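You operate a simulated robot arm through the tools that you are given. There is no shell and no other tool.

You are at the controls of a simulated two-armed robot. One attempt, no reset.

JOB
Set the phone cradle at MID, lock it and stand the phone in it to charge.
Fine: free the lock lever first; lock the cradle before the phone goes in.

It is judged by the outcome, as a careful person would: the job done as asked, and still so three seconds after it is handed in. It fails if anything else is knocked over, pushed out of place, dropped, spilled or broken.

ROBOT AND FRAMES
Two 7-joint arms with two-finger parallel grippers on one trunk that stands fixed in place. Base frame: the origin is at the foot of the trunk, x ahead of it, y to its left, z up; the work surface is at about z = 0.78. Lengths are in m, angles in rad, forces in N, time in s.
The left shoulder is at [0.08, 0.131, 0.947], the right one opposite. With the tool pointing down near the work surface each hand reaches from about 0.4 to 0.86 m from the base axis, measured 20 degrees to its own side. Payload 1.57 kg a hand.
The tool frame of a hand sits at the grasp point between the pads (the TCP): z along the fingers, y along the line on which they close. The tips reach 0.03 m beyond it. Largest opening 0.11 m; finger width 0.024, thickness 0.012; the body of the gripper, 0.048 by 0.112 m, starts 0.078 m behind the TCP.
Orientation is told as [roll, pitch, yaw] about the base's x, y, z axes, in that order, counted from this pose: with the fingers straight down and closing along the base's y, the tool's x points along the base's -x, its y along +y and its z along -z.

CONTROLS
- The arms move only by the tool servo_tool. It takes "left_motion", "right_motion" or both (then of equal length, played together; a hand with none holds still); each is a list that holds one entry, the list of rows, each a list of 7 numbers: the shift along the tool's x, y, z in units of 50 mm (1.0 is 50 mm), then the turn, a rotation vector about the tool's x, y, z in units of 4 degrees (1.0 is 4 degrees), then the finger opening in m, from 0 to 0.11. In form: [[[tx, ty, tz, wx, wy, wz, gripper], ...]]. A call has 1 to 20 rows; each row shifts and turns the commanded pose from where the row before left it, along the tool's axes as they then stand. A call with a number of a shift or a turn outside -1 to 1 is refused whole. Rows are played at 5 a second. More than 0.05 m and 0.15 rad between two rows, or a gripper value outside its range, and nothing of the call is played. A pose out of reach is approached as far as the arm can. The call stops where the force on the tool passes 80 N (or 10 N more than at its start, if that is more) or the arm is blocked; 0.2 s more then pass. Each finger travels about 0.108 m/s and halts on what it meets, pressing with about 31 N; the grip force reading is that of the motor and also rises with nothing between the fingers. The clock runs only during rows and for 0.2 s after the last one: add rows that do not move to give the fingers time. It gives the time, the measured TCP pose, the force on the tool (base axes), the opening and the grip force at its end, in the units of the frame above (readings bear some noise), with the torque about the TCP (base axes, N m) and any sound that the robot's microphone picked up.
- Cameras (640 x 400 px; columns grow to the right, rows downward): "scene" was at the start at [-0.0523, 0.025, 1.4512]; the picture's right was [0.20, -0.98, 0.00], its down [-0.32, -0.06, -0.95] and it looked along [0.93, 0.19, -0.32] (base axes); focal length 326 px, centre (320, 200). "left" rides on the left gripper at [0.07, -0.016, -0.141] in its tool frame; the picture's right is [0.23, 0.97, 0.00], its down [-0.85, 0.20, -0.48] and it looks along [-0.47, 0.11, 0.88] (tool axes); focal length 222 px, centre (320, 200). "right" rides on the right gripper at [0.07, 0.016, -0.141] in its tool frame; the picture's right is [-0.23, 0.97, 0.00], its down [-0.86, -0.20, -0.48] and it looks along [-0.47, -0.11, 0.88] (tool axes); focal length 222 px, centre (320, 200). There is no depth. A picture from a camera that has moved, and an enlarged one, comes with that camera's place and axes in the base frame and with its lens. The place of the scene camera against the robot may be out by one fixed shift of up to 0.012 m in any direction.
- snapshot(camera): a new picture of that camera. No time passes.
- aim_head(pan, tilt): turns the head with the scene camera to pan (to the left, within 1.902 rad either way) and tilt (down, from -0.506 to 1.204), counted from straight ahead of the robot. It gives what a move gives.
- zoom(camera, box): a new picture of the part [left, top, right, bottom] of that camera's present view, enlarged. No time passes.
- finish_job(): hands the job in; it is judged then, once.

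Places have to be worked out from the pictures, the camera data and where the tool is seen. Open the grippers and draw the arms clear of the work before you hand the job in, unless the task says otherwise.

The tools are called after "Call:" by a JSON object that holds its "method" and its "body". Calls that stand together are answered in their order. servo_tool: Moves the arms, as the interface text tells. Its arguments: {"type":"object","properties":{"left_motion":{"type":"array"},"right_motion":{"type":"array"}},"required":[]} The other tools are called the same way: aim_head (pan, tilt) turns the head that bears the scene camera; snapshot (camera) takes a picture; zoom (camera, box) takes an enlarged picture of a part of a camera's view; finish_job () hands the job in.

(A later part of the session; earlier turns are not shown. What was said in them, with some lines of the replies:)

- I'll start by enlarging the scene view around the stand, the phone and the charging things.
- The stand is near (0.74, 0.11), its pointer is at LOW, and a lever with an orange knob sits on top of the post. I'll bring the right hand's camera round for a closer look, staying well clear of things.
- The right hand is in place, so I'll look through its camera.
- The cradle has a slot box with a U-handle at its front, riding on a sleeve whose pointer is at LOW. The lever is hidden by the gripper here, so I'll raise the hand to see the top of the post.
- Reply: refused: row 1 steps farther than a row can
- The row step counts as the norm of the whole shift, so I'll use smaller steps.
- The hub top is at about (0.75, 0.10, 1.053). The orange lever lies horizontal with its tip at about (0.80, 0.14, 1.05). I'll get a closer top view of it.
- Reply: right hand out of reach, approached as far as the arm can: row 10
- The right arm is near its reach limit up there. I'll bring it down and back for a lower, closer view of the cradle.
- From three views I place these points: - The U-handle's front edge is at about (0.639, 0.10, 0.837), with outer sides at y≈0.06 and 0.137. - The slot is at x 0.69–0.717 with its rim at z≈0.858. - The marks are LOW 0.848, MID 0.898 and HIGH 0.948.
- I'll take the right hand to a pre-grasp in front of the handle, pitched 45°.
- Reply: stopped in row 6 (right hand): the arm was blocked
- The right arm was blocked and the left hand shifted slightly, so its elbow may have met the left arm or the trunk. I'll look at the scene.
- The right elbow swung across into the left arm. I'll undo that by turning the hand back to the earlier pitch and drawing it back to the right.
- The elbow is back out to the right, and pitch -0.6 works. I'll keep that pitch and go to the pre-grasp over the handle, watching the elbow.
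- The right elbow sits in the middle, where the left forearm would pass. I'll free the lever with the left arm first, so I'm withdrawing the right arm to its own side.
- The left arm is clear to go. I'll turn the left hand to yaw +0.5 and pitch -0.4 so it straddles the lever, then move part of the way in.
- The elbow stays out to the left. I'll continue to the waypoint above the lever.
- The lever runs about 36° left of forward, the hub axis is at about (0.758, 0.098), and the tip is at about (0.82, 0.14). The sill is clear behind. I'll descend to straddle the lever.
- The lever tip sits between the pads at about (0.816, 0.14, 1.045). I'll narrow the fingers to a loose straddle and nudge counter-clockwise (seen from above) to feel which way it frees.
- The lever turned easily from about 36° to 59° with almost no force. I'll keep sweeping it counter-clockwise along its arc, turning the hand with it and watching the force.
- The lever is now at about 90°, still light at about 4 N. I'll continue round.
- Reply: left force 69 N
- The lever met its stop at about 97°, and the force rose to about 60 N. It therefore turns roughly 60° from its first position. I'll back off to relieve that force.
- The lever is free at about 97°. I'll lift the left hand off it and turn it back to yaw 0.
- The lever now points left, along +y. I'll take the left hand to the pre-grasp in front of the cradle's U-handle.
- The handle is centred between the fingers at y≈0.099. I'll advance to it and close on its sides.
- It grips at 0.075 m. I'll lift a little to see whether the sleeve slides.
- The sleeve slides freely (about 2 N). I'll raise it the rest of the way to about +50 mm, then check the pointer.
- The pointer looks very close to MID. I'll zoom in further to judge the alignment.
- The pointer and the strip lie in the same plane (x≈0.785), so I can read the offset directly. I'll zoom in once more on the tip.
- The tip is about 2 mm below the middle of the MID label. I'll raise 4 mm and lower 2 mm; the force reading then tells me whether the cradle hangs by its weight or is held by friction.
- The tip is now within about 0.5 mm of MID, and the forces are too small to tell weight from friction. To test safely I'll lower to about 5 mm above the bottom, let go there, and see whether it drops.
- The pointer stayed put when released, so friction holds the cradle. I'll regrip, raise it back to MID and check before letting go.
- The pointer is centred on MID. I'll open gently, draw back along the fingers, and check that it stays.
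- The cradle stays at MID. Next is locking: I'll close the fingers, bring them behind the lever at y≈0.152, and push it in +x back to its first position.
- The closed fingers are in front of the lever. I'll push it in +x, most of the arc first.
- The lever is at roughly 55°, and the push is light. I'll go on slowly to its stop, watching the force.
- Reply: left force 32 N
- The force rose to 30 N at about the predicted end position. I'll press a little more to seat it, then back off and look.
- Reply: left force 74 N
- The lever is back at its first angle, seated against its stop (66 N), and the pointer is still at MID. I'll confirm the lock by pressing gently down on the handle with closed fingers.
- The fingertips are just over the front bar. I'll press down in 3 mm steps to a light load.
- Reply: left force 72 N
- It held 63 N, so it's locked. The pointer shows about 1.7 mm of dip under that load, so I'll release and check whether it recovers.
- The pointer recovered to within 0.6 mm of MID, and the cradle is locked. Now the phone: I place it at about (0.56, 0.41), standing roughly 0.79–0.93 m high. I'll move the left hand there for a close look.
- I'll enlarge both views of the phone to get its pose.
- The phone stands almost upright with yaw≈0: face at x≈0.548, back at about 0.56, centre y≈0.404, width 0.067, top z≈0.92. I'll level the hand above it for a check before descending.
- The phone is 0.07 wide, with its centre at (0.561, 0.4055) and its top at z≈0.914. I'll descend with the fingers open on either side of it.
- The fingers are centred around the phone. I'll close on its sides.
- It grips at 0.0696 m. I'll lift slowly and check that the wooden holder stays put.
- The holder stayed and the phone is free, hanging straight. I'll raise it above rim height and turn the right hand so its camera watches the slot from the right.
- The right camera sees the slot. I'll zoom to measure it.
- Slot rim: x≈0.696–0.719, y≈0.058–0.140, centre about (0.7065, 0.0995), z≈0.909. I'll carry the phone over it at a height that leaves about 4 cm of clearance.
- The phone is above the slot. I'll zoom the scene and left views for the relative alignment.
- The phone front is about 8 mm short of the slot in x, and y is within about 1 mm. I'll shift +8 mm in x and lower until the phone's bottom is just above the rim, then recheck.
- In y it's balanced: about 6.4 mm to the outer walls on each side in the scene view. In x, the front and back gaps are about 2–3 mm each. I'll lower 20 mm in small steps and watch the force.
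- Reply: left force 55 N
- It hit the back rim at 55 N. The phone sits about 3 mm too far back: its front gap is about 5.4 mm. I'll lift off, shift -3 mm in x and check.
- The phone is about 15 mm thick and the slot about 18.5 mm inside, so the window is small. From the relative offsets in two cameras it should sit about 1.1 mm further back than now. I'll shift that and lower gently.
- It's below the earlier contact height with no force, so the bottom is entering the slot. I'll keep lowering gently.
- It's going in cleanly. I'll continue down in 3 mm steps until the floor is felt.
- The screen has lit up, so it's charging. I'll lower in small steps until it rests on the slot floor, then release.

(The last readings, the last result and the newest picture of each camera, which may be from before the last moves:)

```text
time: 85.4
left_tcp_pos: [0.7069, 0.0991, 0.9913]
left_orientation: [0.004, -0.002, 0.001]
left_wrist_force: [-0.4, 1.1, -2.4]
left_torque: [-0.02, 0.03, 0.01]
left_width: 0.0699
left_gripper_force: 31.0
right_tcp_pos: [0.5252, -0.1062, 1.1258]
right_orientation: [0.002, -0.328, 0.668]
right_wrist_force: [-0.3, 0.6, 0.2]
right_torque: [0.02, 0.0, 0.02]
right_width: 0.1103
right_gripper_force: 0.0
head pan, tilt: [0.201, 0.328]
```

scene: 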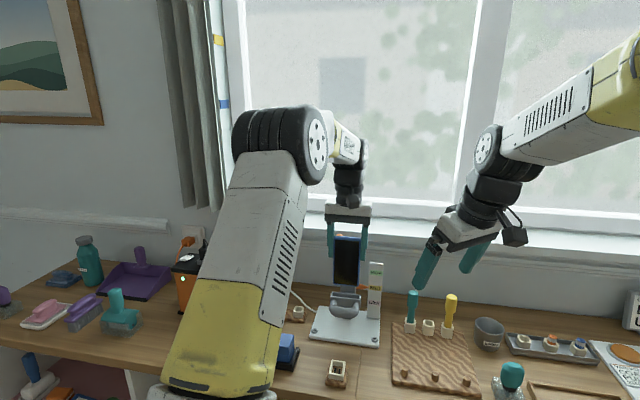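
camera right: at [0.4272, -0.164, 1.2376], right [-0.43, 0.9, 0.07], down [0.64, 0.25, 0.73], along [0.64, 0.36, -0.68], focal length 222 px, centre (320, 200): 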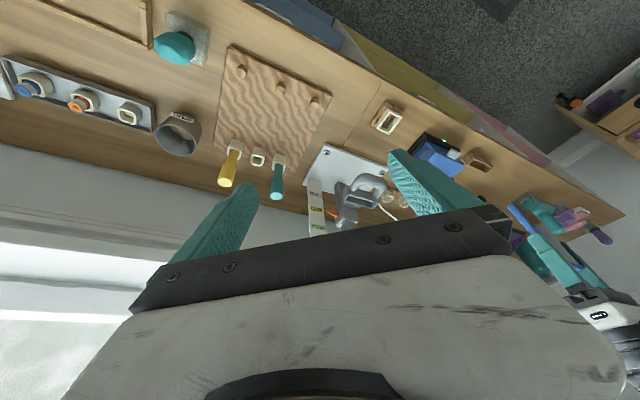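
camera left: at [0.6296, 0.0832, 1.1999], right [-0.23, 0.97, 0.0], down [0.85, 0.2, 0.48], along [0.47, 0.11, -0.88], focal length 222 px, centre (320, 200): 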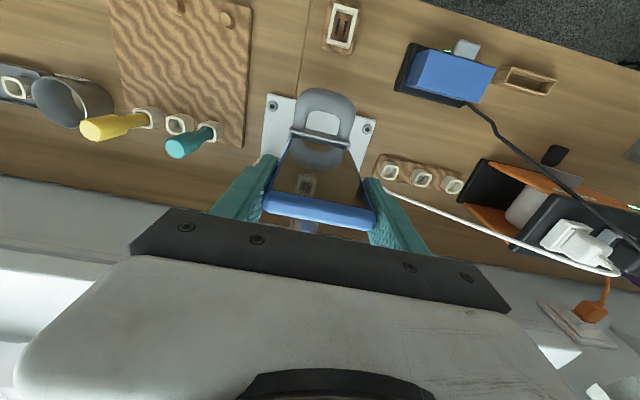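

There's no contact yet, so I'll go a few millimetres further.

Call:
{"method": "servo_tool", "body": {"left_motion": [[[0, 0, 0.04, 0, 0, 0, 0.05], [0, 0, 0.04, 0, 0, 0, 0.05], [0, 0, 0, 0, 0, 0, 0.05]]]}}

Call:
{"method": "zoom", "body": {"camera": "scene", "box": [325, 230, 375, 310]}}

Call:
{"method": "zoom", "body": {"camera": "right", "box": [320, 140, 400, 240]}}

```text
time: 86.2
left_tcp_pos: [0.7057, 0.0998, 0.9906]
left_orientation: [0.003, -0.008, 0.003]
left_wrist_force: [-3.7, 2.0, 33.5]
left_torque: [-0.75, 0.44, -0.03]
left_width: 0.0698
left_gripper_force: 30.4
right_tcp_pos: [0.5242, -0.1064, 1.1259]
right_orientation: [0.001, -0.33, 0.666]
right_wrist_force: [0.4, 0.4, -0.4]
right_torque: [0.02, -0.01, 0.02]
right_width: 0.11
right_gripper_force: 0.2
head pan, tilt: [0.201, 0.328]
```

```text
5.00 times, centred on (350, 270) of scene
camera zoom: at [-0.0536, 0.025, 1.4512], right [0.2, -0.98, 0.0], down [-0.32, -0.06, -0.95], along [0.93, 0.19, -0.32], focal length 1631 px, centre (170, -150)
```

zoom: 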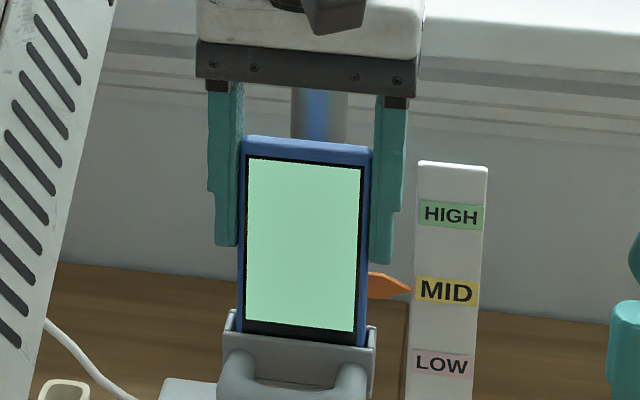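

```text
4.00 times, centred on (360, 190) of right
camera zoom: at [0.426, -0.1639, 1.2381], right [-0.43, 0.9, 0.07], down [0.64, 0.25, 0.73], along [0.64, 0.36, -0.68], focal length 888 px, centre (160, 240)
```

zoom: 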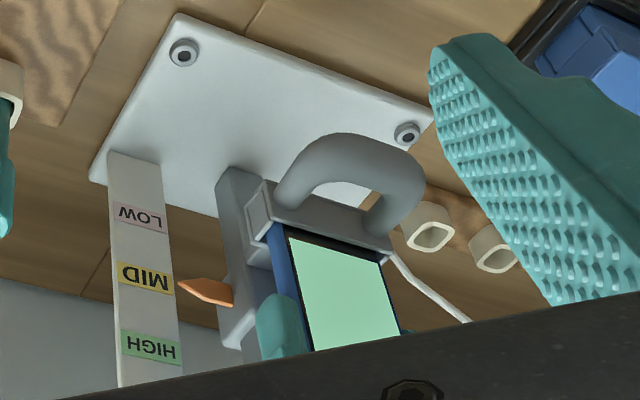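

It rests on the floor. I'll relieve the press (command 3 mm up), then open slowly and evenly.

Call:
{"method": "servo_tool", "body": {"left_motion": [[[0, 0, -0.06, 0, 0, 0, 0.05], [0, 0, 0, 0, 0, 0, 0.05]]]}}

Call:
{"method": "servo_tool", "body": {"left_motion": [[[0, 0, 0, 0, 0, 0, 0.068], [0, 0, 0, 0, 0, 0, 0.074], [0, 0, 0, 0, 0, 0, 0.08], [0, 0, 0, 0, 0, 0, 0.09], [0, 0, 0, 0, 0, 0, 0.098], [0, 0, 0, 0, 0, 0, 0.1]]]}}

Call:
{"method": "zoom", "body": {"camera": "scene", "box": [325, 230, 375, 310]}}

Call:
{"method": "snapshot", "body": {"camera": "left"}}

```text
time: 86.8
left_tcp_pos: [0.7068, 0.0998, 0.9902]
left_orientation: [0.003, -0.003, -0.001]
left_wrist_force: [5.0, 2.1, 19.0]
left_torque: [-0.61, -0.5, 0.15]
left_width: 0.07
left_gripper_force: 31.1
right_tcp_pos: [0.5268, -0.1063, 1.1256]
right_orientation: [0.002, -0.329, 0.666]
right_wrist_force: [1.2, -0.1, -0.8]
right_torque: [0.0, 0.01, -0.01]
right_width: 0.1098
right_gripper_force: 0.1
head pan, tilt: [0.201, 0.328]
```

```text
time: 88.2
left_tcp_pos: [0.7071, 0.1001, 0.9895]
left_orientation: [0.004, 0.001, 0.0]
left_wrist_force: [0.0, 0.4, 0.3]
left_torque: [0.01, 0.0, 0.0]
left_width: 0.1
left_gripper_force: 0.0
right_tcp_pos: [0.526, -0.1068, 1.1242]
right_orientation: [0.002, -0.329, 0.665]
right_wrist_force: [-0.1, 0.2, -0.9]
right_torque: [0.0, 0.0, 0.01]
right_width: 0.11
right_gripper_force: 0.1
head pan, tilt: [0.201, 0.328]
```

```text
5.00 times, centred on (350, 270) of scene
camera zoom: at [-0.0522, 0.025, 1.4512], right [0.2, -0.98, 0.0], down [-0.32, -0.06, -0.95], along [0.93, 0.19, -0.32], focal length 1631 px, centre (170, -150)
```

zoom: 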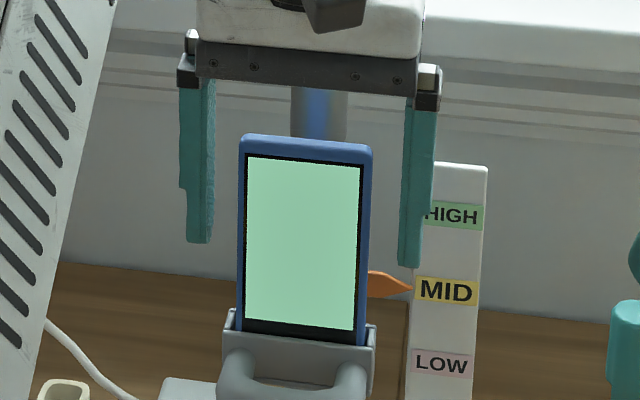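

```text
taken
camera left: at [0.6364, 0.0826, 1.1314], right [-0.23, 0.97, 0.0], down [0.85, 0.2, 0.48], along [0.47, 0.11, -0.88], focal length 222 px, centre (320, 200)
```

left: 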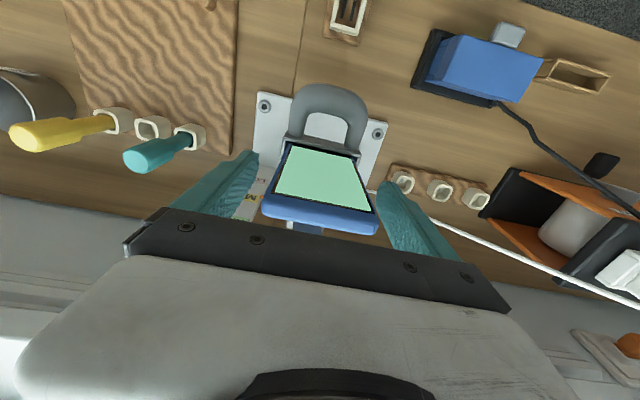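

The phone stands by itself with its screen lit. I'll lift the left hand straight up past the phone, then draw it back to its own side.

Call:
{"method": "servo_tool", "body": {"left_motion": [[[0, 0, -0.3, 0, 0, 0, 0.1], [0, 0, -0.6, 0, 0, 0, 0.1], [0, 0, -0.8, 0, 0, 0, 0.1], [0, 0, -0.8, 0, 0, 0, 0.1], [0.3, 0.2, -0.7, 0, 0, 0, 0.1], [0.7, 0.5, -0.2, 0, 0, 0, 0.1], [0.7, 0.5, -0.2, 0, 0, 0, 0.1], [0.7, 0.5, -0.2, 0, 0, 0, 0.1], [0.7, 0.5, -0.2, 0, 0, 0, 0.1], [0.7, 0.5, 0, 0, 0, 0, 0.1], [0.5, 0.5, 0, 0, 0, 0, 0.1], [0, 0, 0, 0, 0, 0, 0.1]]]}}

Call:
{"method": "snapshot", "body": {"camera": "scene"}}

Call:
{"method": "zoom", "body": {"camera": "scene", "box": [300, 225, 400, 345]}}

```text
time: 90.8
left_tcp_pos: [0.4913, 0.2588, 1.1888]
left_orientation: [0.002, -0.001, 0.0]
left_wrist_force: [0.5, -0.7, 0.3]
left_torque: [-0.02, -0.03, -0.02]
left_width: 0.1001
left_gripper_force: 0.1
right_tcp_pos: [0.5256, -0.1066, 1.1257]
right_orientation: [0.003, -0.33, 0.667]
right_wrist_force: [0.3, -0.1, 0.1]
right_torque: [0.02, -0.01, 0.01]
right_width: 0.11
right_gripper_force: 0.0
head pan, tilt: [0.201, 0.328]
```

```text
taken
```

scene: 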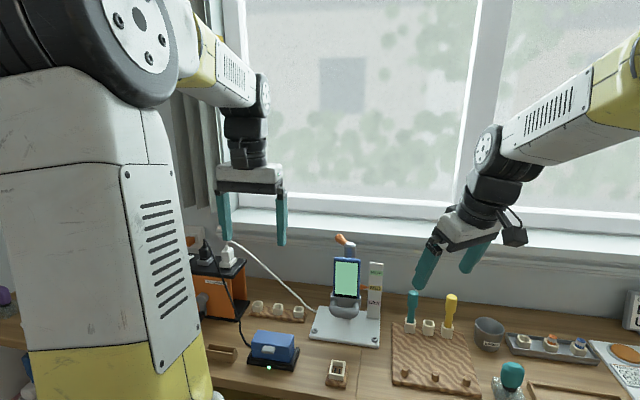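

```text
3.33 times, centred on (350, 285) of scene
camera zoom: at [-0.0523, 0.025, 1.4512], right [0.2, -0.98, 0.0], down [-0.32, -0.06, -0.95], along [0.93, 0.19, -0.32], focal length 1088 px, centre (220, -83)
```

zoom: 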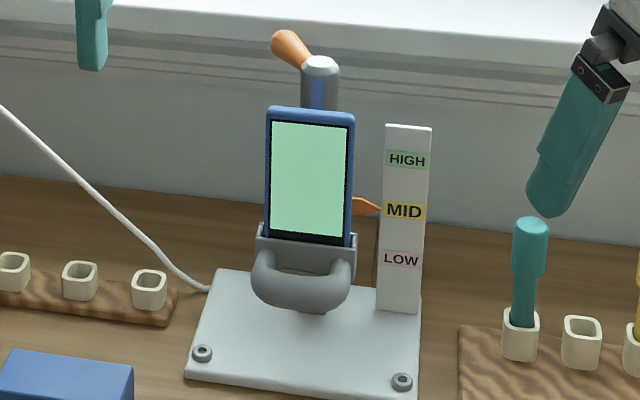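

The phone stands charging, the lever is in its locked position and the pointer is at MID. I'll draw the right hand back and take a final close check.

Call:
{"method": "servo_tool", "body": {"right_motion": [[[0, 0, -0.8, 0, 0, 0, 0.11], [0, 0, -0.8, 0, 0, 0, 0.11], [0, -0.8, -0.3, 0, 0, 0, 0.11], [0.3, -0.8, 0, 0, 0, 0, 0.11], [0.3, -0.8, 0, 0, 0, 0, 0.11], [0, 0, 0, 0, 0, 0, 0.11], [0, 0, 0, 0, 0, 0, 0.11], [0, 0, 0, 0, 0, 0, 0.11]]]}}

Call:
{"method": "zoom", "body": {"camera": "scene", "box": [360, 278, 384, 293]}}

Call:
{"method": "snapshot", "body": {"camera": "scene"}}

Call:
{"method": "snapshot", "body": {"camera": "left"}}

```text
time: 92.6
left_tcp_pos: [0.4907, 0.2587, 1.1893]
left_orientation: [0.003, 0.001, 0.002]
left_wrist_force: [-0.1, 0.4, 0.0]
left_torque: [0.0, -0.02, -0.02]
left_width: 0.1
left_gripper_force: 0.0
right_tcp_pos: [0.5534, -0.237, 1.2051]
right_orientation: [0.001, -0.329, 0.665]
right_wrist_force: [-1.2, 0.0, 0.4]
right_torque: [-0.03, 0.01, 0.02]
right_width: 0.1098
right_gripper_force: 0.1
head pan, tilt: [0.201, 0.328]
```

```text
16.00 times, centred on (372, 286) of scene
camera zoom: at [-0.0523, 0.025, 1.4512], right [0.2, -0.98, 0.0], down [-0.32, -0.06, -0.95], along [0.93, 0.19, -0.32], focal length 5220 px, centre (-512, -1168)
```

zoom: 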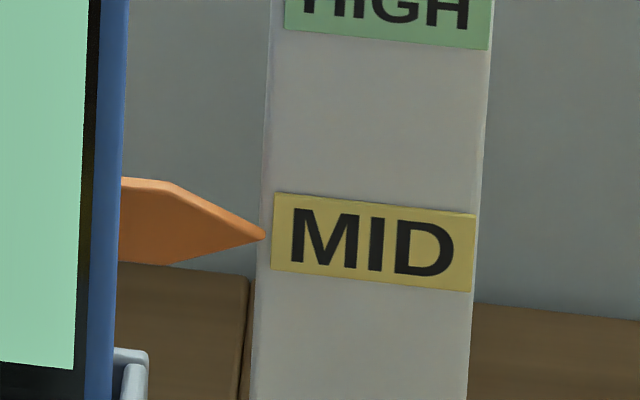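

```text
taken
```

scene: 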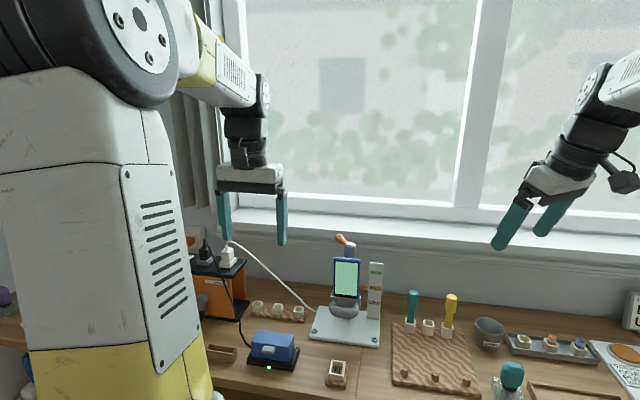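

```text
taken
camera left: at [0.4213, 0.2417, 1.3308], right [-0.23, 0.97, 0.0], down [0.85, 0.2, 0.48], along [0.47, 0.11, -0.88], focal length 222 px, centre (320, 200)
```

left: 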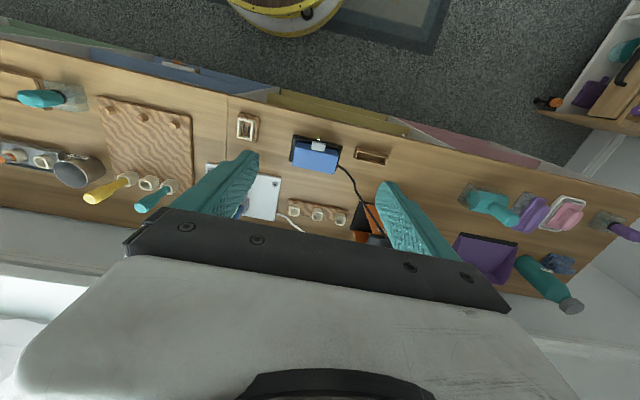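

The pointer is within about 1 mm of MID, and the lever is in its locked position. The phone stands in the slot with its screen lit. Nothing else has moved, and both grippers are open and clear, so I'm handing the job in.

Call:
{"method": "finish_job", "body": {}}

```text
The job is handed in.
```

The cradle is set at MID and locked, and the phone is standing in it with its screen lit, so it appears to be charging. The job is handed in; I haven't seen the verdict.

- **Cradle height:** the pointer reads within about 1 mm of the MID mark.
- **Lock:** I freed the lever first, then returned it to its stop before the phone went in. With the lever locked, the cradle held a downward press of about 63 N and recovered to within about 0.6 mm of MID.
- **Phone:** the first try at the slot touched the back rim at about 55 N. I lifted off, shifted a few millimetres and tried again. It went in cleanly and stood by itself when released.
- **Surroundings:** in the final pictures nothing else on the work surface looks moved. Both grippers are open and clear of the stand.

Early on, the right elbow swung into the left arm while I was positioning for a look. I backed it off straight away and nothing on the table was touched.
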